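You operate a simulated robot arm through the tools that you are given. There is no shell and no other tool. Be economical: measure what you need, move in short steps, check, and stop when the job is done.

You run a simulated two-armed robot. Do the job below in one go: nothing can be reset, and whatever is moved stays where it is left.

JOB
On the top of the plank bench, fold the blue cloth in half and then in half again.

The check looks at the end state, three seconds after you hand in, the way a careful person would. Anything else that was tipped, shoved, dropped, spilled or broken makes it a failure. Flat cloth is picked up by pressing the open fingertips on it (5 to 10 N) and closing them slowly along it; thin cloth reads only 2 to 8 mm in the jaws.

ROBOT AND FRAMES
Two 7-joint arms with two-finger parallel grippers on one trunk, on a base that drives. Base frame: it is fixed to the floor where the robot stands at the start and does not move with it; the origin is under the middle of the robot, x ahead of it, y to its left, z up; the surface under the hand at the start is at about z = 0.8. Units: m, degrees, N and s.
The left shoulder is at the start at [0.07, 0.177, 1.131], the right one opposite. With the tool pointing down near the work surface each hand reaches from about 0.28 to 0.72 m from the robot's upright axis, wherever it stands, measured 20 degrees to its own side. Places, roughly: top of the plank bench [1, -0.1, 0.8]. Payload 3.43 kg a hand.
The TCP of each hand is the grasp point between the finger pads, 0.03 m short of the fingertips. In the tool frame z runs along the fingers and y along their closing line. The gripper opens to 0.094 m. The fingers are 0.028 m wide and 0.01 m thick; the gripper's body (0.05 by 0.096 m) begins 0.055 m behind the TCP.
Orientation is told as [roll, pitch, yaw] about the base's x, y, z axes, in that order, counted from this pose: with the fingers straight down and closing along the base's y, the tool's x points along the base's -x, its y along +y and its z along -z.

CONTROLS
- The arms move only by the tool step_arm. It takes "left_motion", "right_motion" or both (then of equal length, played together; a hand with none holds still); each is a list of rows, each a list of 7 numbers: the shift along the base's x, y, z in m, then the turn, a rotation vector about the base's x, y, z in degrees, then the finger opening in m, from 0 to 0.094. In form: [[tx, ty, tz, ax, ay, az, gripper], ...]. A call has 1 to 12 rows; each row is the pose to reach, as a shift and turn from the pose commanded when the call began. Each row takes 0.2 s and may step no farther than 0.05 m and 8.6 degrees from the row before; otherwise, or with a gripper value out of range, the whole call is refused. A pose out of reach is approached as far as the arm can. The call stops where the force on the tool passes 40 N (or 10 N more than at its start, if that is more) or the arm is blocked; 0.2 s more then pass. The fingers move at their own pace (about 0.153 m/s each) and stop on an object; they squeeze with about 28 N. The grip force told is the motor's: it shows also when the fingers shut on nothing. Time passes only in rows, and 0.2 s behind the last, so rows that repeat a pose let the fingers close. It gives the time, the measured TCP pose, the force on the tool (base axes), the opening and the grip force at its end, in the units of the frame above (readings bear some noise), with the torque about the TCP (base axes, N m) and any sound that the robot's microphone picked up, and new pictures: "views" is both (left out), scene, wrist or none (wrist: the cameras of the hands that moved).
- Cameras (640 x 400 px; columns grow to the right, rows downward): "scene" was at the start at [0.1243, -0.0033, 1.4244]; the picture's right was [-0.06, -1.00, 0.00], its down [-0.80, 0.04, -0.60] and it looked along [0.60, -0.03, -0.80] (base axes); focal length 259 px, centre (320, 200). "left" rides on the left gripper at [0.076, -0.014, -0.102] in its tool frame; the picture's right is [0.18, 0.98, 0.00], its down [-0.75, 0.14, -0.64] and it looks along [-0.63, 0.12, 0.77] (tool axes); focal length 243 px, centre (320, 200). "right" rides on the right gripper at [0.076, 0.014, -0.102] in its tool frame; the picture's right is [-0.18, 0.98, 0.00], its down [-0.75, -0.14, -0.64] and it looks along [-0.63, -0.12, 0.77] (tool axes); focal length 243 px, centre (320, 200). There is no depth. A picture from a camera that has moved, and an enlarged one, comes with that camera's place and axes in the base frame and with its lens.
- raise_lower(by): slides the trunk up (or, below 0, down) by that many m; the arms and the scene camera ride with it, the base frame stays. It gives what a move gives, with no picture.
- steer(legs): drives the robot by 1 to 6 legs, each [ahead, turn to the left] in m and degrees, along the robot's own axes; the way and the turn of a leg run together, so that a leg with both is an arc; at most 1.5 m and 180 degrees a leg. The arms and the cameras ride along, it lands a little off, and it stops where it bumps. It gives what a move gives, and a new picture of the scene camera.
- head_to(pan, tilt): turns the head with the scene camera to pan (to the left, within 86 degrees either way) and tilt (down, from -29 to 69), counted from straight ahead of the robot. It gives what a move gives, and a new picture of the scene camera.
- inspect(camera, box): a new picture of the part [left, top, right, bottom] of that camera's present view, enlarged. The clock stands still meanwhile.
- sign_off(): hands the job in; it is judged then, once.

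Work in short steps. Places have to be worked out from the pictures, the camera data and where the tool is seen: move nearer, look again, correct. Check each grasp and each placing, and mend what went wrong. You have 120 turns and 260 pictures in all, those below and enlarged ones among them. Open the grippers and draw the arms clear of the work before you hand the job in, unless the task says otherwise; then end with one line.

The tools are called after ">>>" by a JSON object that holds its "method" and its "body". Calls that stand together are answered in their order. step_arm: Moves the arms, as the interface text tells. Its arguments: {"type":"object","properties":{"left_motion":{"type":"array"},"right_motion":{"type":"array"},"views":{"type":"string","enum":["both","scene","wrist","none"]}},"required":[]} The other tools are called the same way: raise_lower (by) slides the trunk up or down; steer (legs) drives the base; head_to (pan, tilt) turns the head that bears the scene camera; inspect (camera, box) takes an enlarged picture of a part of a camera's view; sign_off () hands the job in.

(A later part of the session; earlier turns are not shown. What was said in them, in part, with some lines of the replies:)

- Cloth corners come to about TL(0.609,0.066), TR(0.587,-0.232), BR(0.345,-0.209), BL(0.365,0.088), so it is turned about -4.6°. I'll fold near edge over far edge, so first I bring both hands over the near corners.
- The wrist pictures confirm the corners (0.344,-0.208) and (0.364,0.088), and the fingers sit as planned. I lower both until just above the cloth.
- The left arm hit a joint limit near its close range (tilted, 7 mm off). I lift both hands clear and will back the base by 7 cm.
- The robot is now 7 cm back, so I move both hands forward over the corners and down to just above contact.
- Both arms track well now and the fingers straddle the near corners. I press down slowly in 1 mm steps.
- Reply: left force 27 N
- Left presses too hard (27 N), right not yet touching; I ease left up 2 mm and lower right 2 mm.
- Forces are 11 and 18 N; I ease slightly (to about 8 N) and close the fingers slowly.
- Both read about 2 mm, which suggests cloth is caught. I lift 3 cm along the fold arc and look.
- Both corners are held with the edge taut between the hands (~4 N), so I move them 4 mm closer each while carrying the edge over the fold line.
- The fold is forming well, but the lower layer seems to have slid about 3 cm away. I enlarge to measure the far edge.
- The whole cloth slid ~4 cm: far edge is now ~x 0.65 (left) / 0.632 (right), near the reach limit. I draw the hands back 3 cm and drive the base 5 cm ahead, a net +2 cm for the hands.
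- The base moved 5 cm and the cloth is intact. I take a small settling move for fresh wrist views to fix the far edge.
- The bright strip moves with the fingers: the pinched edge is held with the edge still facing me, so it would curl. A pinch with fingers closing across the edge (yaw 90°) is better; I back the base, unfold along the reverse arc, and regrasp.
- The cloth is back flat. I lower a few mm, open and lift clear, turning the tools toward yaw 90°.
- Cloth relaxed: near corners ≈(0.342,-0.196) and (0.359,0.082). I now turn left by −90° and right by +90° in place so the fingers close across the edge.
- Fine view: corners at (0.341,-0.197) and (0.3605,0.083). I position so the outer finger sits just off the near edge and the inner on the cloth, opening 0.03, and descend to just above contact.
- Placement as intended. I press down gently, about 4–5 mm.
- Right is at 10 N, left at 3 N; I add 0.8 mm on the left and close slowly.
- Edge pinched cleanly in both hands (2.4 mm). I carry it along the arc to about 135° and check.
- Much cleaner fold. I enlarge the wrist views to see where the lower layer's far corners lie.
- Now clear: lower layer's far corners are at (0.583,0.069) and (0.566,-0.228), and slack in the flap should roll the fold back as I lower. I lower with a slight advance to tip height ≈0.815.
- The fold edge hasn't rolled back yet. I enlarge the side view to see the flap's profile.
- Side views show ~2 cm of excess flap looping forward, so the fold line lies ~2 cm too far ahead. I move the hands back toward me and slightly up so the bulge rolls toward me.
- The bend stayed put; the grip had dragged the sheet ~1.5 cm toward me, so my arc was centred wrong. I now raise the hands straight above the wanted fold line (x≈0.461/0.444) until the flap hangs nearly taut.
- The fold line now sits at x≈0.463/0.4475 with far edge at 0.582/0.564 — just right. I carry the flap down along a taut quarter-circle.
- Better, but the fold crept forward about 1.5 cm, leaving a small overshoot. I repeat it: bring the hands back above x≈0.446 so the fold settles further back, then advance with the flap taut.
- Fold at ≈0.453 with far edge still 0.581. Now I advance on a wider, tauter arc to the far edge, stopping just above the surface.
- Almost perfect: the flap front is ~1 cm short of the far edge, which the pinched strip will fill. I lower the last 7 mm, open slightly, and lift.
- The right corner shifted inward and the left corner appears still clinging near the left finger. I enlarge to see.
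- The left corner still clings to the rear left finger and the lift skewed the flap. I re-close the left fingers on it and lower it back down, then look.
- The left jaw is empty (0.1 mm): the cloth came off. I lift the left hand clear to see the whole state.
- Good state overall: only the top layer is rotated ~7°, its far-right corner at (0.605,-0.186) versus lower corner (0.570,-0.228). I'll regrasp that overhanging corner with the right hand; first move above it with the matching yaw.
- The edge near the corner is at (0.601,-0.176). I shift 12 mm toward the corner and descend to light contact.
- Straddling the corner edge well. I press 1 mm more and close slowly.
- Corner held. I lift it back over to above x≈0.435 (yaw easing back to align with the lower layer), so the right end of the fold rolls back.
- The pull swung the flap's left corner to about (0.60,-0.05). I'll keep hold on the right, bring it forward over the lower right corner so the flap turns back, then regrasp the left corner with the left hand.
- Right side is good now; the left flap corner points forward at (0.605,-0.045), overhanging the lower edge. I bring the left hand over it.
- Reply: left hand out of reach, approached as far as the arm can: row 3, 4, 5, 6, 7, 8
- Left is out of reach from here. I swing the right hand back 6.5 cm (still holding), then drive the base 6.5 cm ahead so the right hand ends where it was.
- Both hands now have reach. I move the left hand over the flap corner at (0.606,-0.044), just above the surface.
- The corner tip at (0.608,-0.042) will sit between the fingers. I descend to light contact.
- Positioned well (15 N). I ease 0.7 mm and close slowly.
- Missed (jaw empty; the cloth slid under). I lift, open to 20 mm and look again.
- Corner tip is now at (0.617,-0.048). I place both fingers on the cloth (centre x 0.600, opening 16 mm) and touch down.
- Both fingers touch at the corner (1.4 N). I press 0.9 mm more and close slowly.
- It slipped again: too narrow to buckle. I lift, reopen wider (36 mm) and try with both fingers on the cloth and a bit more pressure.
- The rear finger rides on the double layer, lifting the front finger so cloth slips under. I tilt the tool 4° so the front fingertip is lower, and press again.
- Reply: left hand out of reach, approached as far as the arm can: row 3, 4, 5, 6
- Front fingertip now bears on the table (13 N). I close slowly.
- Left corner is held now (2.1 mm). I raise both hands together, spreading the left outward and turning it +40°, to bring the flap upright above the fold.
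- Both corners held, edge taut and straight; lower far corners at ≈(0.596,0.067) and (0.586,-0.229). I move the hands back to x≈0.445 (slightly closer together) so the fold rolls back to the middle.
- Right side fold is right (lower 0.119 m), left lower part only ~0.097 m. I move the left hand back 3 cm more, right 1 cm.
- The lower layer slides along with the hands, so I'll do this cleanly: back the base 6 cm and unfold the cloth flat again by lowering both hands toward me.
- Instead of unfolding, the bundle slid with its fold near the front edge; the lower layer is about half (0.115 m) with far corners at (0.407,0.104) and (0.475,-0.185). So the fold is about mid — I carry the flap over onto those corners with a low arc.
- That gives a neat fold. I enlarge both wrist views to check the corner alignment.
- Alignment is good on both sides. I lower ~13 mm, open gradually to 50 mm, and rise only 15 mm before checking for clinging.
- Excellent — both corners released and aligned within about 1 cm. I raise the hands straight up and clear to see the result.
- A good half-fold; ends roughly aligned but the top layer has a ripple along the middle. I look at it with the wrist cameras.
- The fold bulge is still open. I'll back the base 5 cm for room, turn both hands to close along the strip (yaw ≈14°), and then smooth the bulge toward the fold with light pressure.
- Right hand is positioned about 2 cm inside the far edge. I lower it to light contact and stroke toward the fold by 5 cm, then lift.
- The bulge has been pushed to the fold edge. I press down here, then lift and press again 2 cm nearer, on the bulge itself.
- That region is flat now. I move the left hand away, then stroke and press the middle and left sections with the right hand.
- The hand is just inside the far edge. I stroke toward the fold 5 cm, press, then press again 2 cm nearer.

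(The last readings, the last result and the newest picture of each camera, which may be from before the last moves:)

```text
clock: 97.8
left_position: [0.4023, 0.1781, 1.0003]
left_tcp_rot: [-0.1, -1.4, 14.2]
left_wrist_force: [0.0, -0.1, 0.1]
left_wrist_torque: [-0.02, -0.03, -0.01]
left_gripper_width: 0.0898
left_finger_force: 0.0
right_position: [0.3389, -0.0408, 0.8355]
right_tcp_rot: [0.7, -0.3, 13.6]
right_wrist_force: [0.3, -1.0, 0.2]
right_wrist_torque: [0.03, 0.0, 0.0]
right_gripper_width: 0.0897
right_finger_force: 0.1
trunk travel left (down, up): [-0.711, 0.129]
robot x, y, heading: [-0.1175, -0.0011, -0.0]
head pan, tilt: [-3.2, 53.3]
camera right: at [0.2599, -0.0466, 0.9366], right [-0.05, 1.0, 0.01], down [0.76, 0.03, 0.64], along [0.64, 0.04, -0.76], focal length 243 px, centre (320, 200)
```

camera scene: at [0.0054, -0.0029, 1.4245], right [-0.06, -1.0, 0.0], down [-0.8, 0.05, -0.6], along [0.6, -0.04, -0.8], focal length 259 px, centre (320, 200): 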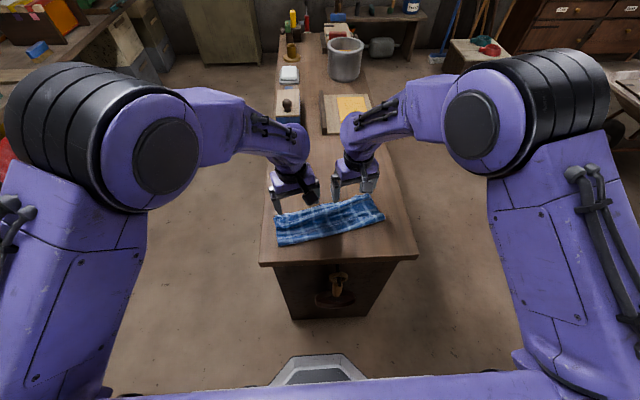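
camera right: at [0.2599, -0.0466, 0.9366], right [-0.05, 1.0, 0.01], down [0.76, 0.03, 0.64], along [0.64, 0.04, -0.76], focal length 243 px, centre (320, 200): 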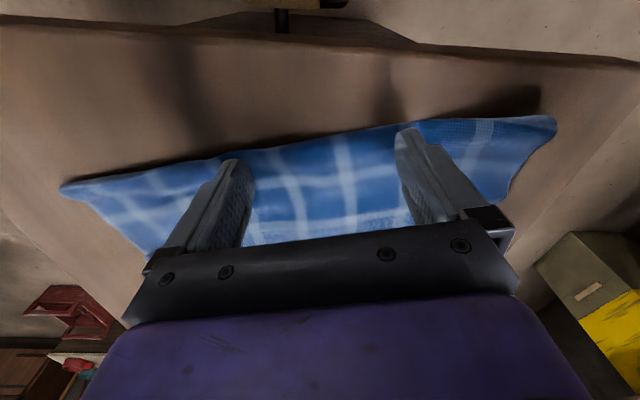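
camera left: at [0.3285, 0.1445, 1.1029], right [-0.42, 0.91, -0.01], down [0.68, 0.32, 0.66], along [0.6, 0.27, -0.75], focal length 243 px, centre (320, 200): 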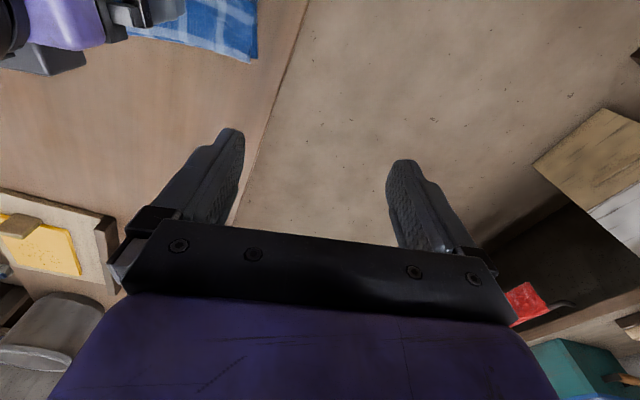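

Smoothed. I lift the right hand away and look at the whole strip.

>>> {"method": "step_arm", "body": {"right_motion": [[0, 0, 0.03, 0, 0, 0, 0.09], [0.0, -0.03, 0.07, 0, 0, 0, 0.09], [0.02, -0.08, 0.1, 0, 0, 0, 0.09], [0.04, -0.13, 0.12, 0, 0, 0, 0.09], [0.06, -0.17, 0.13, 0, 0, 0, 0.09], [0.07, -0.21, 0.13, 0, 0, 0, 0.09]], "views": "none"}}

>>> {"method": "inspect", "body": {"camera": "scene", "box": [250, 160, 410, 260]}}

```text
refused: row 3 steps farther than a row can; nothing moved
```

```text
4.00 times, centred on (330, 210) of scene
camera zoom: at [0.0059, -0.0032, 1.4244], right [-0.06, -1.0, 0.0], down [-0.8, 0.05, -0.6], along [0.6, -0.03, -0.8], focal length 1037 px, centre (280, 160)
```

zoom: 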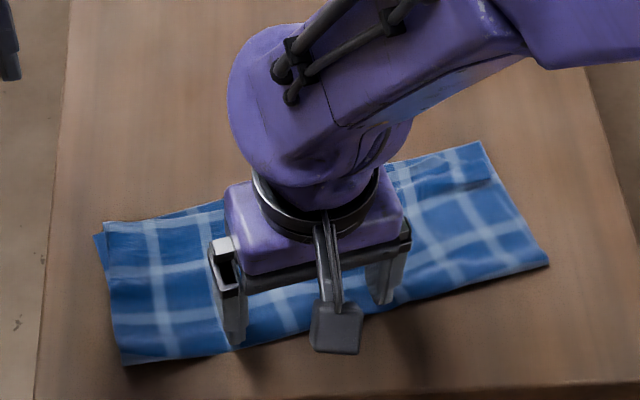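

One step was too long; I repeat with smaller rows.

>>> {"method": "step_arm", "body": {"right_motion": [[0, 0, 0.03, 0, 0, 0, 0.09], [0.0, -0.02, 0.06, 0, 0, 0, 0.09], [0.015, -0.05, 0.09, 0, 0, 0, 0.09], [0.03, -0.09, 0.11, 0, 0, 0, 0.09], [0.045, -0.13, 0.12, 0, 0, 0, 0.09], [0.06, -0.17, 0.13, 0, 0, 0, 0.09], [0.07, -0.21, 0.13, 0, 0, 0, 0.09]], "views": "none"}}

>>> {"method": "inspect", "body": {"camera": "scene", "box": [250, 160, 410, 260]}}

```text
clock: 99.4
left_position: [0.4026, 0.1754, 1.0022]
left_tcp_rot: [0.0, -1.4, 14.1]
left_wrist_force: [-0.2, 0.3, 0.0]
left_wrist_torque: [-0.01, 0.0, 0.02]
left_gripper_width: 0.0898
left_finger_force: 0.0
right_position: [0.4042, -0.2573, 0.9629]
right_tcp_rot: [-0.2, -0.2, 14.3]
right_wrist_force: [-0.5, -0.3, 0.1]
right_wrist_torque: [0.03, 0.01, 0.0]
right_gripper_width: 0.09
right_finger_force: 0.0
trunk travel left (down, up): [-0.711, 0.129]
robot x, y, heading: [-0.1169, 0.003, 0.0]
head pan, tilt: [-3.2, 53.3]
```

```text
4.00 times, centred on (330, 210) of scene
camera zoom: at [0.0062, -0.0052, 1.4244], right [-0.06, -1.0, 0.0], down [-0.8, 0.05, -0.6], along [0.6, -0.03, -0.8], focal length 1037 px, centre (280, 160)
```

zoom: 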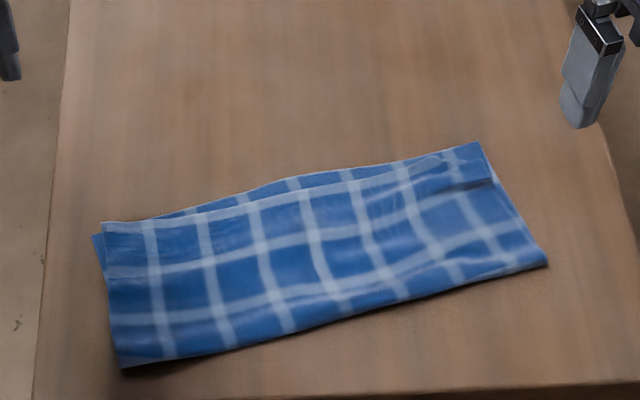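

A neat half fold now: corners ≈ TL(0.416,0.102), BL(0.308,0.081), TR(0.480,-0.185), BR(0.370,-0.213). For the second fold I'll pinch the middle of the right end with the right hand; I move above it first.

>>> {"method": "step_arm", "body": {"right_motion": [[0.004, 0.02, -0.02, 0, 0, 0, 0.036], [0.009, 0.04, -0.04, 0, 0, 0, 0.036], [0.014, 0.055, -0.06, 0, 0, 0, 0.036], [0.018, 0.07, -0.083, 0, 0, 0, 0.036], [0.018, 0.07, -0.095, 3.9, 1, 0, 0.036], [0.018, 0.07, -0.095, 3.9, 1, 0, 0.036]], "views": "none"}}

>>> {"method": "inspect", "body": {"camera": "right", "box": [160, 40, 480, 240]}}

```text
clock: 100.8
left_position: [0.4031, 0.1777, 1.0022]
left_tcp_rot: [-0.1, -1.4, 14.2]
left_wrist_force: [0.7, 0.1, -0.5]
left_wrist_torque: [-0.02, -0.01, -0.03]
left_gripper_width: 0.0901
left_finger_force: 0.1
right_position: [0.423, -0.1808, 0.8664]
right_tcp_rot: [3.9, 0.0, 14.4]
right_wrist_force: [0.1, 0.1, -0.3]
right_wrist_torque: [-0.05, -0.01, -0.01]
right_gripper_width: 0.0363
right_finger_force: 0.0
trunk travel left (down, up): [-0.711, 0.129]
robot x, y, heading: [-0.1161, 0.003, 0.1]
head pan, tilt: [-3.2, 53.3]
```

```text
2.00 times, centred on (320, 140) of right
camera zoom: at [0.3459, -0.1927, 0.9696], right [-0.06, 1.0, 0.07], down [0.77, 0.01, 0.63], along [0.63, 0.09, -0.77], focal length 485 px, centre (320, 320)
```

zoom: 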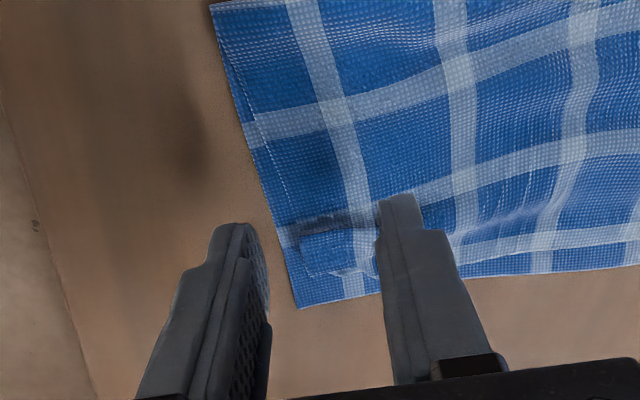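

The geometry matches (edge mid at (0.425,-0.199)). I shift 7 mm outward and descend to light contact.

>>> {"method": "step_arm", "body": {"right_motion": [[0, -0.007, -0.015, 0, 0, 0, 0.036], [0, -0.007, -0.027, 0, 0, 0, 0.036], [0, -0.007, -0.031, 0, 0, 0, 0.036], [0, -0.007, -0.033, 0, 0, 0, 0.036], [0, -0.007, -0.034, 0, 0, 0, 0.036]], "views": "none"}}

>>> {"method": "inspect", "body": {"camera": "right", "box": [160, 40, 480, 240]}}

```text
clock: 102.0
left_position: [0.4017, 0.1784, 1.0021]
left_tcp_rot: [-0.1, -1.4, 14.2]
left_wrist_force: [0.1, 1.0, -0.2]
left_wrist_torque: [0.0, 0.0, -0.01]
left_gripper_width: 0.09
left_finger_force: 0.1
right_position: [0.424, -0.1893, 0.8326]
right_tcp_rot: [3.9, -0.2, 14.2]
right_wrist_force: [-0.4, -0.9, 0.7]
right_wrist_torque: [-0.02, 0.01, -0.01]
right_gripper_width: 0.0362
right_finger_force: 0.0
trunk travel left (down, up): [-0.711, 0.129]
robot x, y, heading: [-0.1187, 0.0003, -0.3]
head pan, tilt: [-3.2, 53.3]
```

```text
2.00 times, centred on (320, 140) of right
camera zoom: at [0.3469, -0.2003, 0.9359], right [-0.06, 1.0, 0.07], down [0.77, 0.01, 0.63], along [0.63, 0.09, -0.77], focal length 485 px, centre (320, 320)
```

zoom: 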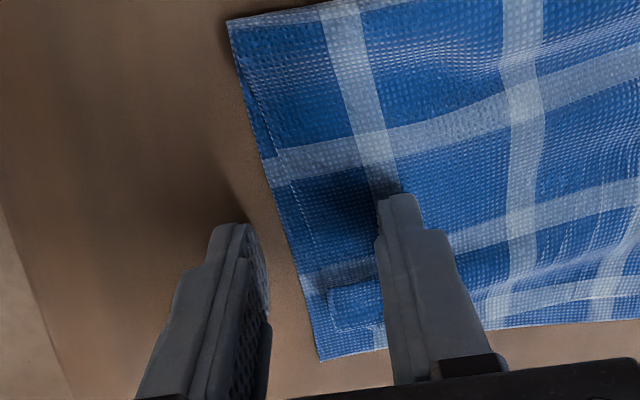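

Slightly deep; I shift 6 mm more outward, press to about 8 N.

>>> {"method": "step_arm", "body": {"right_motion": [[0.0015, -0.006, 0.003, 0, 0, 0, 0.034], [0.0015, -0.006, 0.0, 0, 0, 0, 0.034], [0.0015, -0.006, -0.001, 0, 0, 0, 0.034], [0.0015, -0.006, -0.0018, 0, 0, 0, 0.034]], "views": "none"}}

```text
clock: 103.0
left_position: [0.4014, 0.1778, 1.0018]
left_tcp_rot: [-0.1, -1.4, 14.2]
left_wrist_force: [-0.5, 0.3, 0.5]
left_wrist_torque: [-0.01, 0.01, 0.0]
left_gripper_width: 0.09
left_finger_force: 0.0
right_position: [0.424, -0.1939, 0.8304]
right_tcp_rot: [3.8, -0.2, 14.3]
right_wrist_force: [1.0, -0.5, 4.9]
right_wrist_torque: [-0.16, 0.07, 0.01]
right_gripper_width: 0.0343
right_finger_force: 0.5
trunk travel left (down, up): [-0.711, 0.129]
robot x, y, heading: [-0.118, -0.0017, -0.2]
head pan, tilt: [-3.2, 53.3]
```

Contact at 5 N; I add 0.5 mm and close slowly.

>>> {"method": "step_arm", "body": {"right_motion": [[0, 0, -0.0005, 0, 0, 0, 0.034], [0, 0, -0.0006, 0, 0, 0, 0.031], [0, 0, -0.0006, 0, 0, 0, 0.028], [0, 0, -0.0006, 0, 0, 0, 0.025], [0, 0, -0.0006, 0, 0, 0, 0.022], [0, 0, -0.0006, 0, 0, 0, 0.019], [0, 0, -0.0006, 0, 0, 0, 0.016], [0, 0, -0.0006, 0, 0, 0, 0.013], [0, 0, -0.0006, 0, 0, 0, 0.009], [0, 0, -0.0006, 0, 0, 0, 0.005], [0, 0, -0.0006, 0, 0, 0, 0], [0, 0, -0.0006, 0, 0, 0, 0]], "views": "none"}}

>>> {"method": "inspect", "body": {"camera": "right", "box": [160, 40, 480, 240]}}

```text
clock: 105.6
left_position: [0.3997, 0.1776, 1.0012]
left_tcp_rot: [-0.2, -1.6, 14.2]
left_wrist_force: [-0.2, -0.8, -0.2]
left_wrist_torque: [-0.03, 0.0, 0.01]
left_gripper_width: 0.0901
left_finger_force: 0.0
right_position: [0.4216, -0.1931, 0.8325]
right_tcp_rot: [3.8, -0.2, 14.2]
right_wrist_force: [-1.6, 4.4, 20.9]
right_wrist_torque: [0.23, 0.12, -0.03]
right_gripper_width: 0.003
right_finger_force: 28.0
trunk travel left (down, up): [-0.711, 0.129]
robot x, y, heading: [-0.1203, -0.0036, 0.1]
head pan, tilt: [-3.2, 53.3]
```

```text
2.00 times, centred on (320, 140) of right
camera zoom: at [0.3458, -0.2045, 0.9346], right [-0.06, 1.0, 0.07], down [0.77, 0.01, 0.63], along [0.63, 0.09, -0.77], focal length 485 px, centre (320, 320)
```

zoom: 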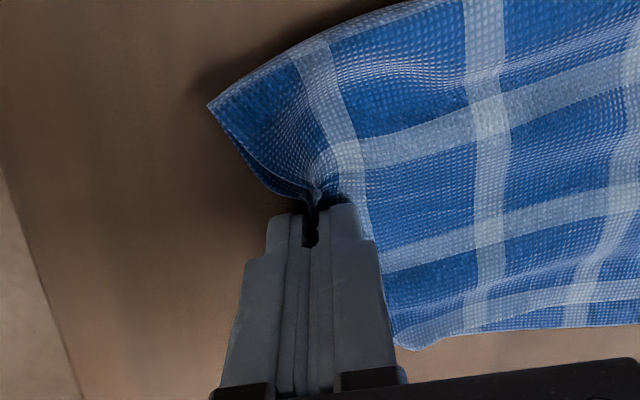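

Grip reads 3 mm and both edges appear to enter the jaw. I lift 4 cm with slight inward motion and check that both layers come.

>>> {"method": "step_arm", "body": {"right_motion": [[0, 0.001, 0.012, -1.3, -0.3, 0, 0], [-0.001, 0.004, 0.025, -2.6, -0.6, 0, 0], [-0.003, 0.01, 0.04, -3.9, -1, 0, 0], [-0.003, 0.01, 0.04, -3.9, -1, 0, 0]], "views": "wrist"}}

>>> {"method": "inspect", "body": {"camera": "right", "box": [160, 40, 480, 240]}}

>>> {"method": "inspect", "body": {"camera": "scene", "box": [250, 160, 410, 260]}}

```text
clock: 106.6
left_position: [0.4017, 0.177, 1.0012]
left_tcp_rot: [-0.1, -1.4, 14.3]
left_wrist_force: [0.0, -0.7, 0.1]
left_wrist_torque: [0.03, 0.01, 0.03]
left_gripper_width: 0.09
left_finger_force: 0.1
right_position: [0.4228, -0.1841, 0.8699]
right_tcp_rot: [-0.1, 0.1, 14.3]
right_wrist_force: [-0.1, 0.4, -0.6]
right_wrist_torque: [0.01, 0.0, 0.01]
right_gripper_width: 0.0027
right_finger_force: 28.3
trunk travel left (down, up): [-0.711, 0.129]
robot x, y, heading: [-0.117, -0.0029, -0.1]
head pan, tilt: [-3.2, 53.3]
camera right: at [0.344, -0.1888, 0.9716], right [-0.06, 1.0, 0.0], down [0.76, 0.05, 0.64], along [0.64, 0.04, -0.77], focal length 243 px, centre (320, 200)
```

right: 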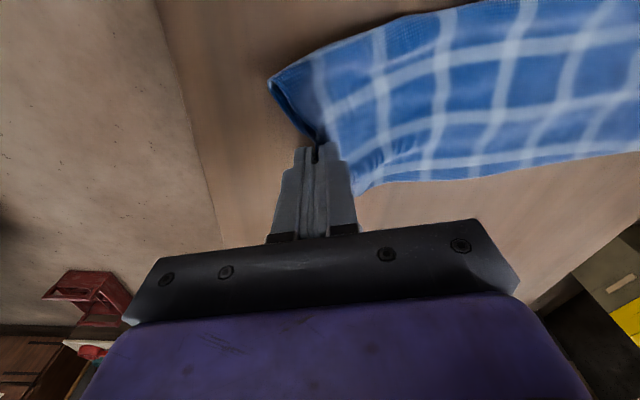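

```text
2.00 times, centred on (320, 140) of right
camera zoom: at [0.344, -0.1888, 0.9716], right [-0.06, 1.0, 0.0], down [0.76, 0.05, 0.64], along [0.64, 0.04, -0.77], focal length 485 px, centre (320, 320)
```

zoom: 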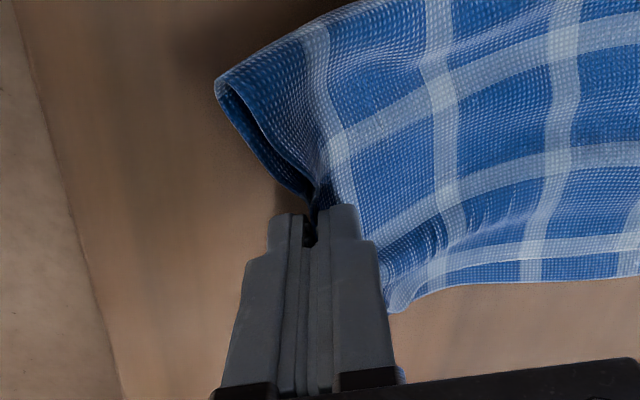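

```text
4.00 times, centred on (330, 210) of scene
camera zoom: at [0.0065, -0.0039, 1.4243], right [-0.06, -1.0, 0.0], down [-0.8, 0.05, -0.6], along [0.6, -0.03, -0.8], focal length 1037 px, centre (280, 160)
```

zoom: 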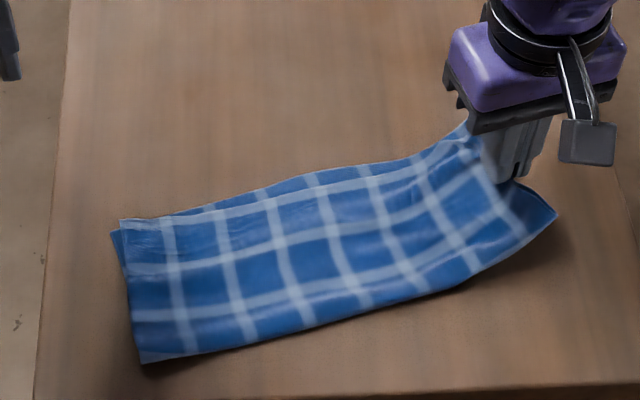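

Both layers are held. I carry the right end over along an arc toward the left end (mid ≈(0.3625,0.081)), moving the left hand further out of the way.

>>> {"method": "step_arm", "body": {"right_motion": [[-0.002, 0.009, 0.02, 0, 0, 0, 0], [-0.006, 0.023, 0.038, 0, 0, 0, 0], [-0.01, 0.043, 0.05, 0, 0, 0, 0], [-0.016, 0.067, 0.058, 0, 0, 0, 0], [-0.023, 0.096, 0.062, 0, 0, 0, 0], [-0.03, 0.125, 0.062, 0, 0, 0, 0], [-0.037, 0.154, 0.058, 0, 0, 0, 0], [-0.043, 0.184, 0.05, 0, 0, 0, 0], [-0.047, 0.205, 0.037, 0, 0, 0, 0], [-0.047, 0.205, 0.037, 0, 0, 0, 0]], "left_motion": [[0, 0.02, 0.01, 0, 0, 0, 0.09], [0, 0.05, 0.02, 0, 0, 0, 0.09], [0, 0.08, 0.03, 0, 0, 0, 0.09], [0, 0.11, 0.04, 0, 0, 0, 0.09], [0, 0.14, 0.05, 0, 0, 0, 0.09], [0, 0.16, 0.05, 0, 0, 0, 0.09], [0, 0.16, 0.05, 0, 0, 0, 0.09], [0, 0.16, 0.05, 0, 0, 0, 0.09], [0, 0.16, 0.05, 0, 0, 0, 0.09], [0, 0.16, 0.05, 0, 0, 0, 0.09]]}}

>>> {"method": "inspect", "body": {"camera": "scene", "box": [250, 160, 410, 260]}}

```text
clock: 108.8
left_position: [0.4034, 0.337, 1.0519]
left_tcp_rot: [-0.1, -1.4, 14.2]
left_wrist_force: [0.6, 0.3, -1.4]
left_wrist_torque: [0.0, 0.0, -0.01]
left_gripper_width: 0.09
left_finger_force: 0.0
right_position: [0.3865, 0.0125, 0.9231]
right_tcp_rot: [3.2, -0.7, 11.3]
right_wrist_force: [0.4, -0.7, -0.5]
right_wrist_torque: [0.04, -0.01, 0.01]
right_gripper_width: 0.0027
right_finger_force: 28.2
trunk travel left (down, up): [-0.711, 0.129]
robot x, y, heading: [-0.1166, -0.0001, -0.3]
head pan, tilt: [-3.2, 53.3]
camera scene: at [0.0058, -0.0033, 1.4244], right [-0.06, -1.0, 0.0], down [-0.8, 0.05, -0.6], along [0.6, -0.04, -0.8], focal length 259 px, centre (320, 200)
camera right: at [0.3086, 0.0051, 1.0254], right [-0.01, 1.0, 0.06], down [0.77, -0.03, 0.64], along [0.64, 0.05, -0.76], focal length 243 px, centre (320, 200)
camera left: at [0.3298, 0.3037, 1.1525], right [-0.42, 0.91, -0.01], down [0.68, 0.32, 0.66], along [0.6, 0.27, -0.75], focal length 243 px, centre (320, 200)
```

scene: 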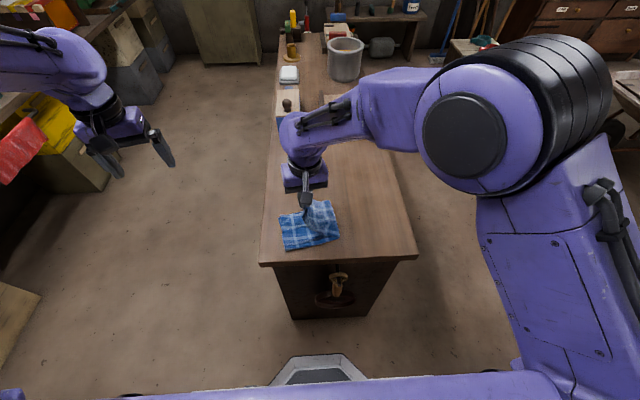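
right: 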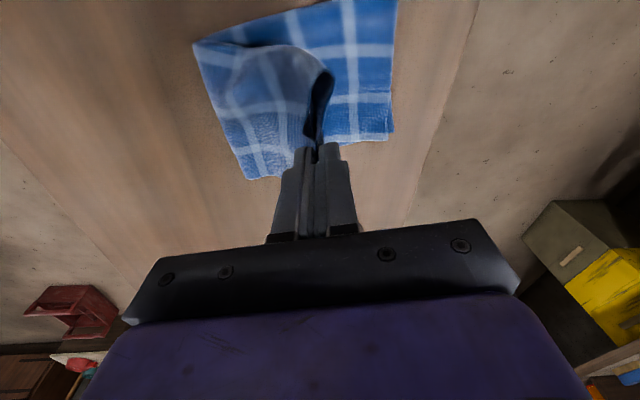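
left: 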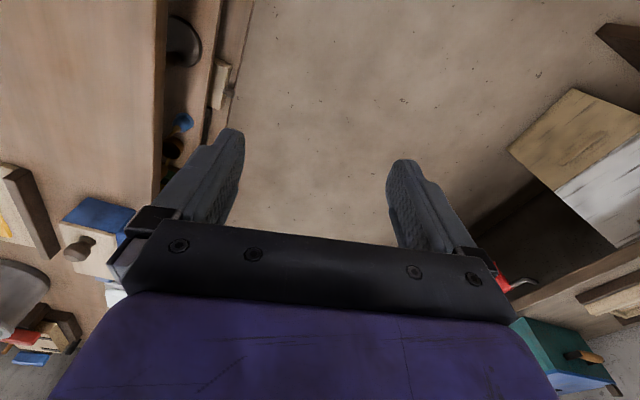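

```text
4.00 times, centred on (330, 210) of scene
camera zoom: at [0.0058, -0.0033, 1.4244], right [-0.06, -1.0, 0.0], down [-0.8, 0.05, -0.6], along [0.6, -0.04, -0.8], focal length 1037 px, centre (280, 160)
```

zoom: 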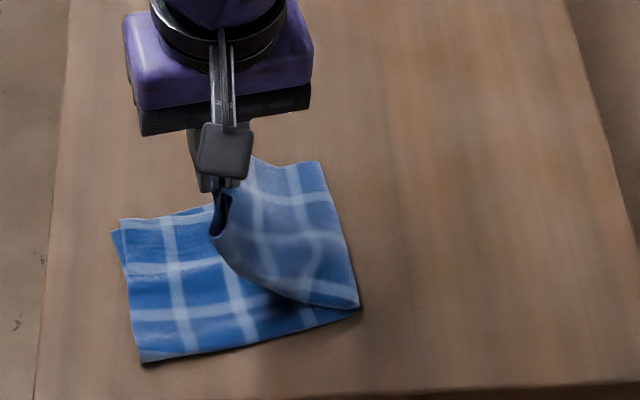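

Very good; the flap leads correctly, but the right arm is at its reach limit crossing over. I bring the hand back a bit, then turn the base 10° left so that the same arm pose lands further left.

>>> {"method": "step_arm", "body": {"right_motion": [[0.004, -0.025, 0.01, 0, 0, 0, 0], [0.007, -0.05, 0.013, 0, 0, 0, 0], [0.007, -0.05, 0.013, 0, 0, 0, 0]], "left_motion": [[0, -0.025, 0, 0, 0, 0, 0.09], [0, -0.05, 0, 0, 0, 0, 0.09], [0, -0.07, 0, 0, 0, 0, 0.09]], "views": "none"}}

>>> {"method": "steer", "body": {"legs": [[0, 10]]}}

>>> {"method": "inspect", "body": {"camera": "right", "box": [120, 0, 520, 250]}}

```text
clock: 109.6
left_position: [0.4028, 0.2678, 1.0503]
left_tcp_rot: [0.0, -1.4, 14.1]
left_wrist_force: [-0.6, -0.4, 0.3]
left_wrist_torque: [-0.02, -0.02, -0.03]
left_gripper_width: 0.0899
left_finger_force: 0.1
right_position: [0.3828, -0.0291, 0.9226]
right_tcp_rot: [-0.2, -0.1, 14.3]
right_wrist_force: [0.6, 0.5, -0.3]
right_wrist_torque: [0.02, -0.02, 0.02]
right_gripper_width: 0.0024
right_finger_force: 28.2
trunk travel left (down, up): [-0.711, 0.129]
robot x, y, heading: [-0.1203, 0.0049, -0.1]
head pan, tilt: [-3.2, 53.3]
```

```text
clock: 110.7
left_position: [0.3494, 0.353, 1.0515]
left_tcp_rot: [-0.2, -1.5, 24.3]
left_wrist_force: [-0.6, -0.6, 0.0]
left_wrist_torque: [-0.02, 0.0, 0.02]
left_gripper_width: 0.09
left_finger_force: 0.0
right_position: [0.38, 0.0582, 0.9217]
right_tcp_rot: [-0.1, -0.1, 24.4]
right_wrist_force: [-0.2, 0.5, -0.4]
right_wrist_torque: [-0.01, 0.06, -0.02]
right_gripper_width: 0.0025
right_finger_force: 27.6
trunk travel left (down, up): [-0.711, 0.129]
robot x, y, heading: [-0.1169, 0.0008, 9.9]
head pan, tilt: [-3.2, 53.3]
camera scene: at [0.0052, 0.0185, 1.4244], right [0.12, -0.99, 0.0], down [-0.8, -0.09, -0.6], along [0.59, 0.07, -0.8], focal length 259 px, centre (320, 200)
```

scene: 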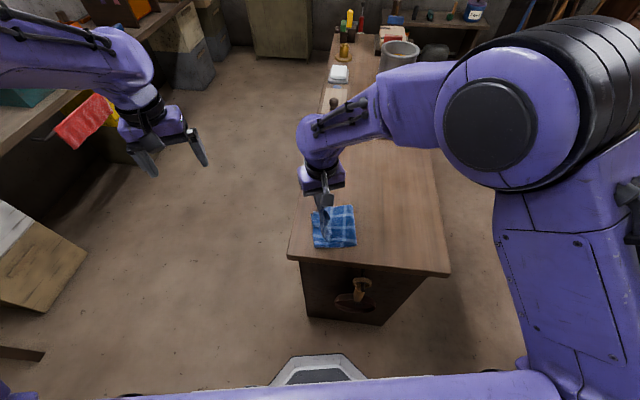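

```text
1.60 times, centred on (320, 125) of right
camera zoom: at [0.303, 0.0402, 1.0235], right [-0.24, 0.97, 0.0], down [0.74, 0.18, 0.64], along [0.63, 0.15, -0.77], focal length 388 px, centre (320, 320)
```

zoom: 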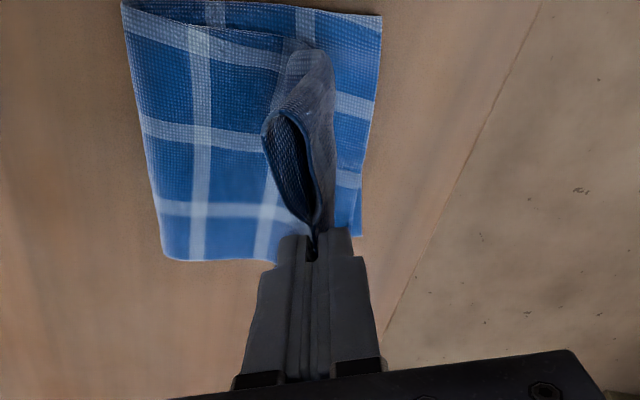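

Left end mid is at (0.3585,0.080) but the fold is ~2.5 cm too far left. As before, I swing the hand back above the desired fold with the flap nearly taut, restoring yaw 14°.

>>> {"method": "step_arm", "body": {"right_motion": [[0.003, -0.02, 0.015, 0, 0, -1.5, 0], [0.006, -0.045, 0.024, 0, 0, -3, 0], [0.01, -0.07, 0.028, 0, 0, -4.5, 0], [0.013, -0.095, 0.028, 0, 0, -6, 0], [0.017, -0.12, 0.026, 0, 0, -8, 0], [0.02, -0.138, 0.024, 0, 0, -10, 0], [0.02, -0.138, 0.024, 0, 0, -10, 0], [0.02, -0.138, 0.024, 0, 0, -10, 0]], "views": "none"}}

>>> {"method": "inspect", "body": {"camera": "scene", "box": [270, 160, 430, 260]}}

>>> {"method": "inspect", "body": {"camera": "right", "box": [120, 0, 520, 250]}}

```text
clock: 112.5
left_position: [0.3487, 0.3529, 1.0506]
left_tcp_rot: [-0.1, -1.4, 24.2]
left_wrist_force: [-0.5, -0.4, 0.6]
left_wrist_torque: [-0.01, 0.02, -0.01]
left_gripper_width: 0.0901
left_finger_force: 0.0
right_position: [0.399, -0.081, 0.9438]
right_tcp_rot: [-0.1, -0.1, 14.3]
right_wrist_force: [-0.6, -0.3, -0.9]
right_wrist_torque: [0.02, 0.0, 0.02]
right_gripper_width: 0.0024
right_finger_force: 27.9
trunk travel left (down, up): [-0.711, 0.129]
robot x, y, heading: [-0.1189, -0.002, 9.8]
head pan, tilt: [-3.2, 53.3]
```

```text
4.00 times, centred on (350, 210) of scene
camera zoom: at [0.0051, 0.0183, 1.4244], right [0.12, -0.99, 0.0], down [-0.8, -0.09, -0.6], along [0.59, 0.07, -0.8], focal length 1037 px, centre (200, 160)
```

zoom: 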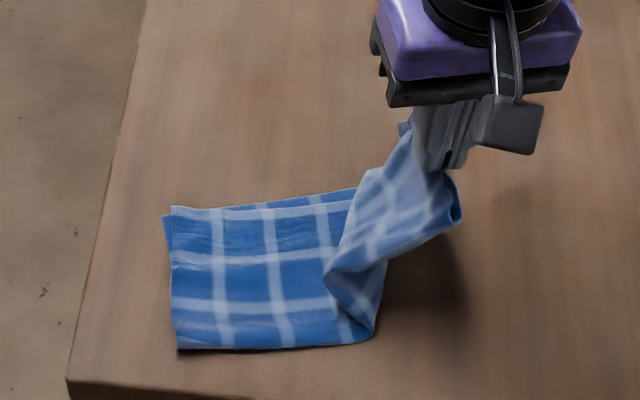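

```text
1.60 times, centred on (320, 125) of right
camera zoom: at [0.3202, -0.0864, 1.0461], right [-0.06, 1.0, 0.0], down [0.76, 0.05, 0.64], along [0.64, 0.04, -0.77], focal length 388 px, centre (320, 320)
```

zoom: 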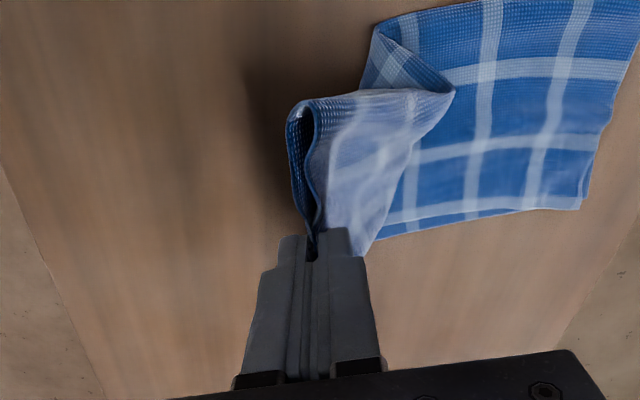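

The near side of the flap kept a kink at the old crease. I move the hand further right and lower to pull it flat.

>>> {"method": "step_arm", "body": {"right_motion": [[0.004, -0.02, -0.005, 0, 0, 0, 0], [0.006, -0.04, -0.015, 0, 0, 0, 0], [0.008, -0.06, -0.03, 0, 0, 0, 0], [0.008, -0.075, -0.045, 0, 0, 0, 0], [0.008, -0.088, -0.06, 0, 0, 0, 0], [0.008, -0.088, -0.06, 0, 0, 0, 0]], "views": "none"}}

>>> {"method": "inspect", "body": {"camera": "scene", "box": [270, 160, 430, 260]}}

>>> {"method": "inspect", "body": {"camera": "right", "box": [200, 0, 600, 250]}}

```text
clock: 113.9
left_position: [0.3475, 0.3539, 1.0517]
left_tcp_rot: [0.0, -1.4, 24.2]
left_wrist_force: [-0.3, -0.7, 0.7]
left_wrist_torque: [-0.02, -0.03, -0.03]
left_gripper_width: 0.0899
left_finger_force: 0.0
right_position: [0.4054, -0.1671, 0.8837]
right_tcp_rot: [-0.1, -0.1, 14.4]
right_wrist_force: [-0.3, -0.1, -0.2]
right_wrist_torque: [-0.02, 0.0, 0.02]
right_gripper_width: 0.0027
right_finger_force: 28.2
trunk travel left (down, up): [-0.711, 0.129]
robot x, y, heading: [-0.1126, -0.0001, 10.1]
head pan, tilt: [-3.2, 53.3]
```

```text
4.00 times, centred on (350, 210) of scene
camera zoom: at [0.0047, 0.0185, 1.4244], right [0.12, -0.99, 0.0], down [-0.8, -0.09, -0.6], along [0.59, 0.07, -0.8], focal length 1037 px, centre (200, 160)
```

zoom: 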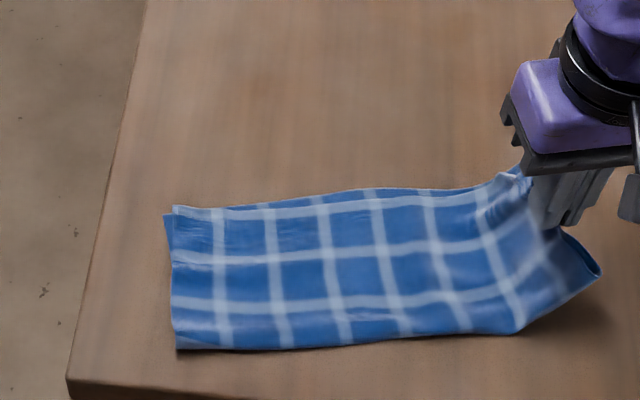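

```text
1.60 times, centred on (400, 125) of right
camera zoom: at [0.3279, -0.1717, 0.9869], right [-0.06, 1.0, 0.0], down [0.76, 0.05, 0.64], along [0.64, 0.04, -0.77], focal length 388 px, centre (192, 320)
```

zoom: 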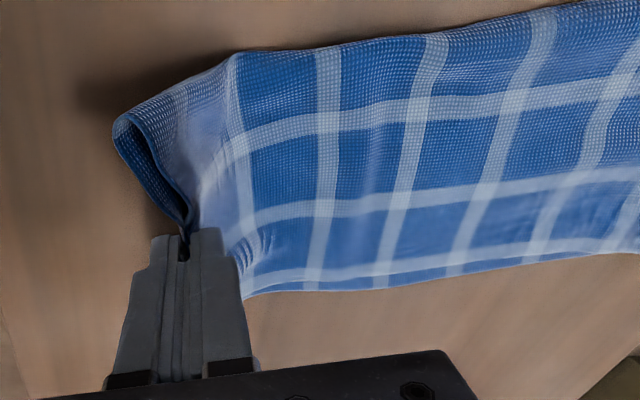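

The strip is flat again with the end still held; its left mid is (0.3585,0.080), so the wanted fold is at about (0.386,-0.065). I carry the end over on a fuller (taut) arc about that point.

>>> {"method": "step_arm", "body": {"right_motion": [[-0.001, 0.004, 0.021, 0, 0, 0, 0], [-0.0036, 0.0187, 0.038, 0, 0, 0, 0], [-0.0073, 0.038, 0.053, 0, 0, 0, 0], [-0.012, 0.063, 0.064, 0, 0, 0, 0], [-0.017, 0.09, 0.07, 0, 0, 0, 0], [-0.022, 0.117, 0.07, 0, 0, 0, 0], [-0.027, 0.141, 0.064, 0, 0, 0, 0], [-0.032, 0.166, 0.053, 0, 0, 0, 0], [-0.035, 0.186, 0.038, 0, 0, 0, 0], [-0.038, 0.2, 0.021, 0, 0, 0, 0], [-0.0405, 0.212, 0.001, 0, 0, 0, 0], [-0.0405, 0.212, 0.001, 0, 0, 0, 0]], "views": "none"}}

>>> {"method": "inspect", "body": {"camera": "scene", "box": [270, 160, 430, 260]}}

>>> {"method": "inspect", "body": {"camera": "right", "box": [120, 0, 520, 250]}}

```text
clock: 116.5
left_position: [0.3472, 0.3527, 1.0502]
left_tcp_rot: [-0.1, -1.4, 24.1]
left_wrist_force: [0.5, 0.6, 2.0]
left_wrist_torque: [0.01, 0.04, 0.03]
left_gripper_width: 0.0902
left_finger_force: 0.0
right_position: [0.3681, 0.0421, 0.8881]
right_tcp_rot: [0.5, -0.2, 13.8]
right_wrist_force: [0.5, -0.2, -0.2]
right_wrist_torque: [0.0, 0.0, 0.01]
right_gripper_width: 0.0022
right_finger_force: 27.9
trunk travel left (down, up): [-0.711, 0.129]
robot x, y, heading: [-0.1182, -0.0007, 9.9]
head pan, tilt: [-3.2, 53.3]
```

```text
4.00 times, centred on (350, 210) of scene
camera zoom: at [0.0048, 0.018, 1.4244], right [0.12, -0.99, 0.0], down [-0.8, -0.09, -0.6], along [0.59, 0.07, -0.8], focal length 1037 px, centre (200, 160)
```

zoom: 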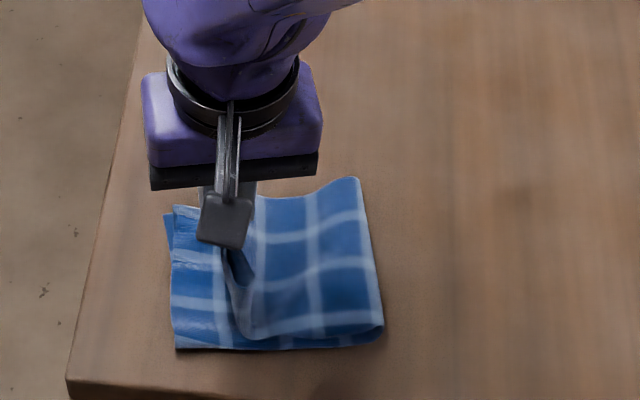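

```text
1.60 times, centred on (320, 125) of right
camera zoom: at [0.2903, 0.0385, 0.9904], right [-0.06, 1.0, 0.01], down [0.77, 0.04, 0.64], along [0.64, 0.04, -0.77], focal length 388 px, centre (320, 320)
```

zoom: 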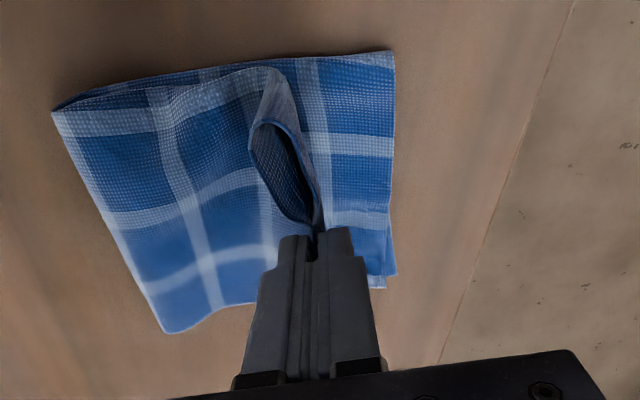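

Very good: lower half 0.142 m, fold straight. I lower the end the last few cm toward (0.363,0.06).

>>> {"method": "step_arm", "body": {"right_motion": [[-0.002, 0.008, -0.013, 0, 0, 0, 0], [-0.003, 0.013, -0.026, 0, 0, 0, 0], [-0.004, 0.017, -0.037, 0, 0, 0, 0], [-0.004, 0.018, -0.045, 0, 0, 0, 0], [-0.004, 0.018, -0.045, 0, 0, 0, 0]], "views": "none"}}

>>> {"method": "inspect", "body": {"camera": "right", "box": [120, 0, 520, 250]}}

>>> {"method": "inspect", "body": {"camera": "scene", "box": [270, 160, 430, 260]}}

```text
clock: 117.7
left_position: [0.3476, 0.3526, 1.0506]
left_tcp_rot: [-0.1, -1.3, 24.1]
left_wrist_force: [-0.6, -0.7, 0.6]
left_wrist_torque: [-0.01, -0.02, 0.0]
left_gripper_width: 0.09
left_finger_force: 0.0
right_position: [0.3671, 0.0599, 0.8448]
right_tcp_rot: [1.3, -0.1, 12.8]
right_wrist_force: [0.1, 0.6, -0.6]
right_wrist_torque: [0.01, 0.0, 0.03]
right_gripper_width: 0.0026
right_finger_force: 28.4
trunk travel left (down, up): [-0.711, 0.129]
robot x, y, heading: [-0.1184, 0.0038, 9.9]
head pan, tilt: [-3.2, 53.3]
```

```text
1.60 times, centred on (320, 125) of right
camera zoom: at [0.2904, 0.0545, 0.9478], right [-0.04, 1.0, 0.02], down [0.77, 0.01, 0.64], along [0.64, 0.04, -0.77], focal length 388 px, centre (320, 320)
```

zoom: 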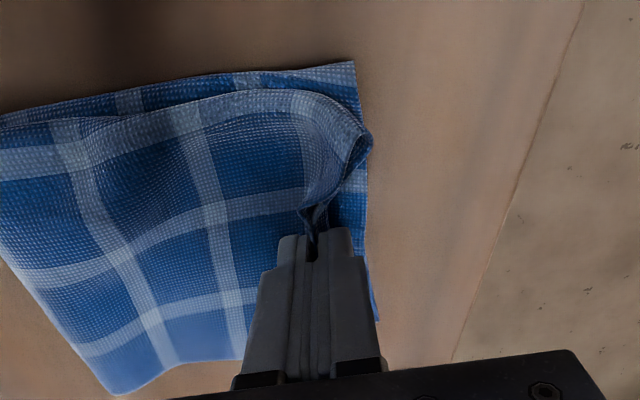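

```text
4.00 times, centred on (350, 210) of scene
camera zoom: at [0.0048, 0.0183, 1.4244], right [0.12, -0.99, 0.0], down [-0.8, -0.09, -0.6], along [0.59, 0.07, -0.8], focal length 1037 px, centre (200, 160)
```

zoom: 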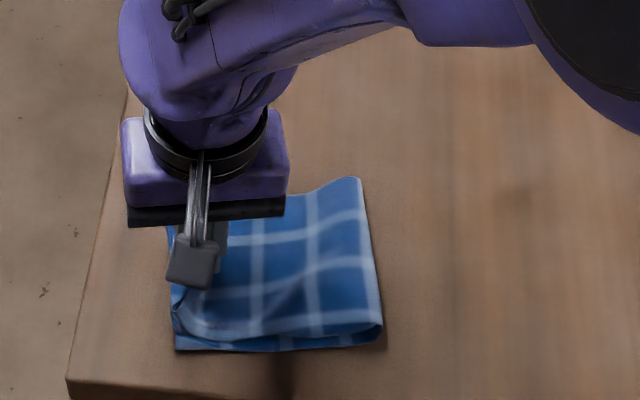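

The flap's end aligns with the left end. I lower 8 mm and release gradually while rising slightly.

>>> {"method": "step_arm", "body": {"right_motion": [[0, 0, -0.005, 0, 0, 0, 0], [0, 0, -0.008, 0, 0, 0, 0], [0, 0, -0.008, 0, 0, 0, 0.01], [0, 0, -0.007, 0, 0, 0, 0.02], [0, 0, -0.005, 0, 0, 0, 0.03], [0, 0, -0.003, 0, 0, 0, 0.04], [0, 0, 0.001, 0, 0, 0, 0.05], [0, 0, 0.008, 0, 0, 0, 0.05], [0, 0, 0.015, 0, 0, 0, 0.05]], "views": "none"}}

>>> {"method": "inspect", "body": {"camera": "right", "box": [120, 0, 520, 250]}}

```text
clock: 119.7
left_position: [0.3474, 0.353, 1.0508]
left_tcp_rot: [-0.2, -1.4, 24.3]
left_wrist_force: [0.5, -0.2, -0.8]
left_wrist_torque: [0.0, 0.02, -0.02]
left_gripper_width: 0.0898
left_finger_force: 0.1
right_position: [0.3643, 0.0552, 0.8509]
right_tcp_rot: [0.5, 0.8, 13.0]
right_wrist_force: [-0.3, -0.3, -0.2]
right_wrist_torque: [0.0, -0.01, 0.0]
right_gripper_width: 0.05
right_finger_force: 0.2
trunk travel left (down, up): [-0.711, 0.129]
robot x, y, heading: [-0.1163, 0.0045, 10.1]
head pan, tilt: [-3.2, 53.3]
```

```text
1.60 times, centred on (320, 125) of right
camera zoom: at [0.2879, 0.0521, 0.9554], right [-0.04, 1.0, 0.01], down [0.78, 0.03, 0.63], along [0.63, 0.03, -0.78], focal length 388 px, centre (320, 320)
```

zoom: 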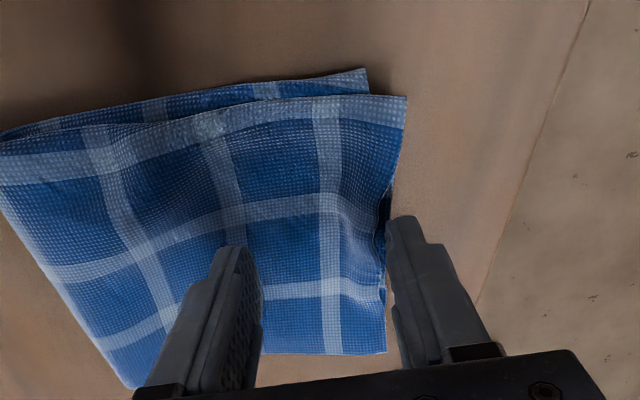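

Released, and it sits very well (about 1–1.5 cm overshoot at the near-left). I lift straight up and retreat to view it.

>>> {"method": "step_arm", "body": {"right_motion": [[0, 0, 0.02, 0, 0, 0, 0.05], [0, 0, 0.05, 0, 0, 0, 0.05], [0.005, -0.03, 0.08, 0, 0, 0, 0.05], [0.01, -0.07, 0.1, 0, 0, 0, 0.05], [0.015, -0.11, 0.12, 0, 0, 0, 0.05], [0.02, -0.15, 0.13, 0, 0, 0, 0.05], [0.02, -0.195, 0.13, 0, 0, 0, 0.05], [0.02, -0.24, 0.13, 0, 0, 0, 0.05]], "views": "none"}}

>>> {"method": "inspect", "body": {"camera": "scene", "box": [270, 160, 430, 260]}}

```text
clock: 121.5
left_position: [0.3484, 0.3523, 1.0516]
left_tcp_rot: [0.1, -1.6, 24.1]
left_wrist_force: [0.2, -0.1, 0.3]
left_wrist_torque: [0.02, 0.03, -0.02]
left_gripper_width: 0.0901
left_finger_force: 0.0
right_position: [0.3833, -0.1798, 0.9855]
right_tcp_rot: [0.0, -0.1, 14.3]
right_wrist_force: [-0.8, 0.0, -0.6]
right_wrist_torque: [-0.02, -0.01, 0.0]
right_gripper_width: 0.0499
right_finger_force: 0.1
trunk travel left (down, up): [-0.711, 0.129]
robot x, y, heading: [-0.1175, 0.0003, 9.7]
head pan, tilt: [-3.2, 53.3]
```

```text
4.00 times, centred on (350, 210) of scene
camera zoom: at [0.0047, 0.0161, 1.4245], right [0.12, -0.99, 0.0], down [-0.8, -0.09, -0.6], along [0.59, 0.07, -0.8], focal length 1037 px, centre (200, 160)
```

zoom: 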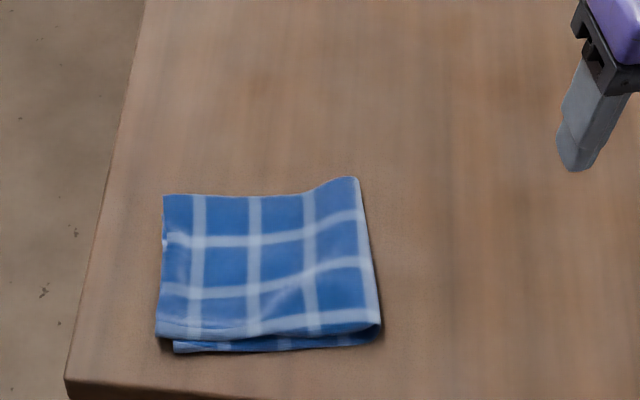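

A clean quarter fold. The right fold edge is slightly puffed, so I press it gently straight down once in the middle of the fold.

>>> {"method": "step_arm", "body": {"right_motion": [[0.0, 0.04, 0, 0, 0, 0, 0.05], [0.003, 0.08, -0.01, 0, 0, 0, 0.05], [0.006, 0.12, -0.02, 0, 0, 0, 0.05], [0.009, 0.15, -0.05, 0, 0, 0, 0.05], [0.009, 0.15, -0.09, 0, 0, 0, 0.05], [0.009, 0.15, -0.12, 0, 0, 0, 0.05], [0.009, 0.15, -0.135, 0, 0, 0, 0.05], [0.009, 0.15, -0.143, 0, 0, 0, 0.05], [0.009, 0.15, -0.147, 0, 0, 0, 0.05], [0.009, 0.15, -0.147, 0, 0, 0, 0.05]], "views": "wrist"}}

```text
clock: 123.7
left_position: [0.3475, 0.3527, 1.0506]
left_tcp_rot: [-0.1, -1.3, 24.2]
left_wrist_force: [-0.1, -0.2, 0.5]
left_wrist_torque: [-0.02, -0.02, -0.02]
left_gripper_width: 0.09
left_finger_force: 0.1
right_position: [0.3909, -0.0288, 0.8385]
right_tcp_rot: [0.0, -0.1, 14.3]
right_wrist_force: [-0.5, 0.0, 0.9]
right_wrist_torque: [-0.02, 0.03, 0.0]
right_gripper_width: 0.05
right_finger_force: 0.1
trunk travel left (down, up): [-0.711, 0.129]
robot x, y, heading: [-0.1191, -0.0002, 9.8]
head pan, tilt: [-3.2, 53.3]
camera right: at [0.313, -0.0334, 0.941], right [-0.06, 1.0, 0.0], down [0.76, 0.05, 0.64], along [0.64, 0.04, -0.77], focal length 243 px, centre (320, 200)
```

right: 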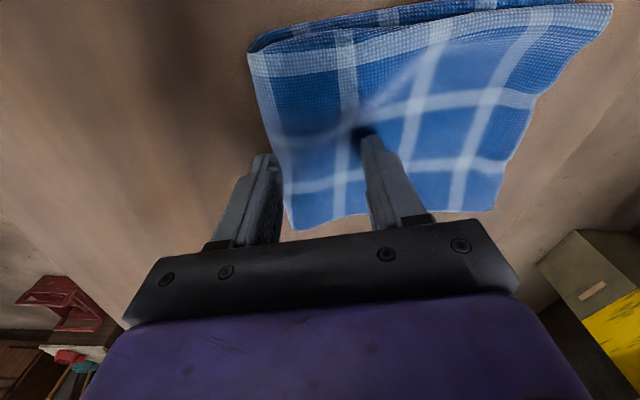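

The inner finger rests lightly on it, the outer is just off the fold. I shift 2 cm inward and press twice (middle and nearer part), then lift off.

>>> {"method": "step_arm", "body": {"right_motion": [[0, 0, 0.025, 0, 0, 0, 0.05], [-0.004, 0.02, 0.025, 0, 0, 0, 0.05], [-0.004, 0.02, 0.005, 0, 0, 0, 0.05], [-0.004, 0.02, -0.003, 0, 0, 0, 0.05], [-0.004, 0.02, -0.003, 0, 0, 0, 0.05], [-0.004, 0.02, 0.02, 0, 0, 0, 0.05], [-0.034, 0.012, 0.025, 0, 0, 0, 0.05], [-0.034, 0.012, 0.005, 0, 0, 0, 0.05], [-0.034, 0.012, -0.003, 0, 0, 0, 0.05], [-0.034, 0.012, -0.003, 0, 0, 0, 0.05], [-0.034, 0.012, 0.02, 0, 0, 0, 0.05], [-0.034, 0.012, 0.06, 0, 0, 0, 0.05]], "views": "none"}}

>>> {"method": "step_arm", "body": {"right_motion": [[0, -0.02, 0.04, 0, 0, 0, 0.05], [0.01, -0.06, 0.06, 0, 0, 0, 0.05], [0.02, -0.1, 0.07, 0, 0, 0, 0.05], [0.03, -0.14, 0.08, 0, 0, 0, 0.05], [0.03, -0.18, 0.08, 0, 0, 0, 0.05], [0.03, -0.22, 0.08, 0, 0, 0, 0.05]], "views": "scene"}}

>>> {"method": "inspect", "body": {"camera": "scene", "box": [270, 160, 430, 260]}}

```text
clock: 126.3
left_position: [0.3451, 0.3517, 1.0523]
left_tcp_rot: [-0.2, -1.5, 24.3]
left_wrist_force: [-0.3, -0.3, 0.7]
left_wrist_torque: [-0.01, 0.0, 0.03]
left_gripper_width: 0.0899
left_finger_force: 0.0
right_position: [0.3581, -0.0159, 0.8994]
right_tcp_rot: [-0.1, -0.2, 14.3]
right_wrist_force: [-0.2, 0.4, 0.7]
right_wrist_torque: [0.01, -0.03, 0.01]
right_gripper_width: 0.05
right_finger_force: 0.1
trunk travel left (down, up): [-0.711, 0.129]
robot x, y, heading: [-0.1166, 0.0008, 9.8]
head pan, tilt: [-3.2, 53.3]
```

```text
clock: 127.7
left_position: [0.3477, 0.3511, 1.0528]
left_tcp_rot: [0.0, -1.4, 24.2]
left_wrist_force: [-0.3, 0.3, 0.4]
left_wrist_torque: [0.01, -0.04, -0.03]
left_gripper_width: 0.0899
left_finger_force: 0.1
right_position: [0.387, -0.2374, 0.9793]
right_tcp_rot: [0.0, -0.2, 14.3]
right_wrist_force: [0.8, 0.5, -0.2]
right_wrist_torque: [-0.02, -0.01, 0.03]
right_gripper_width: 0.0501
right_finger_force: 0.0
trunk travel left (down, up): [-0.711, 0.129]
robot x, y, heading: [-0.1194, -0.0028, 9.8]
head pan, tilt: [-3.2, 53.3]
camera scene: at [0.005, 0.0164, 1.4244], right [0.12, -0.99, 0.0], down [-0.8, -0.09, -0.6], along [0.59, 0.07, -0.8], focal length 259 px, centre (320, 200)
```

scene: 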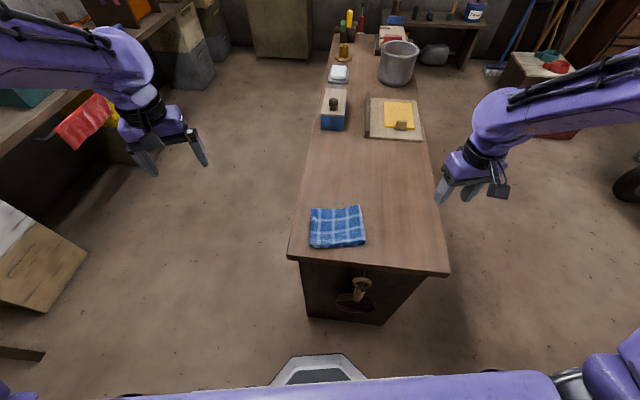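

```text
4.00 times, centred on (350, 210) of scene
camera zoom: at [0.005, 0.0164, 1.4244], right [0.12, -0.99, 0.0], down [-0.8, -0.09, -0.6], along [0.59, 0.07, -0.8], focal length 1037 px, centre (200, 160)
```

zoom: 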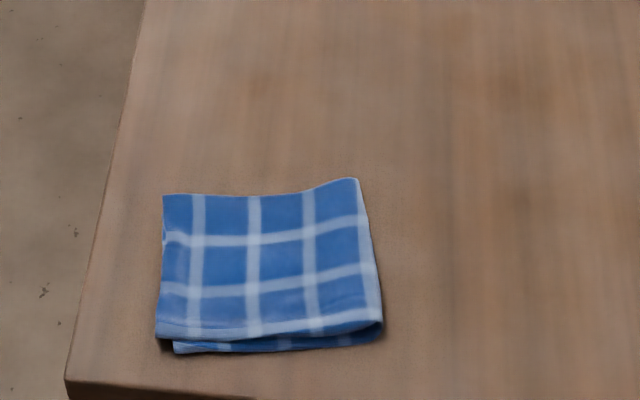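

The cloth is neatly folded in quarters on the bench, the other objects are untouched, and both open hands are clear. I hand the job in.

>>> {"method": "sign_off", "body": {}}

```text
The job is handed in.
```

The blue cloth is folded in half and then in half again on top of the plank bench. The top layer overshoots by about 1 to 1.5 cm at the near-left corner. Nothing else on the bench was moved, and both open hands are clear of it.
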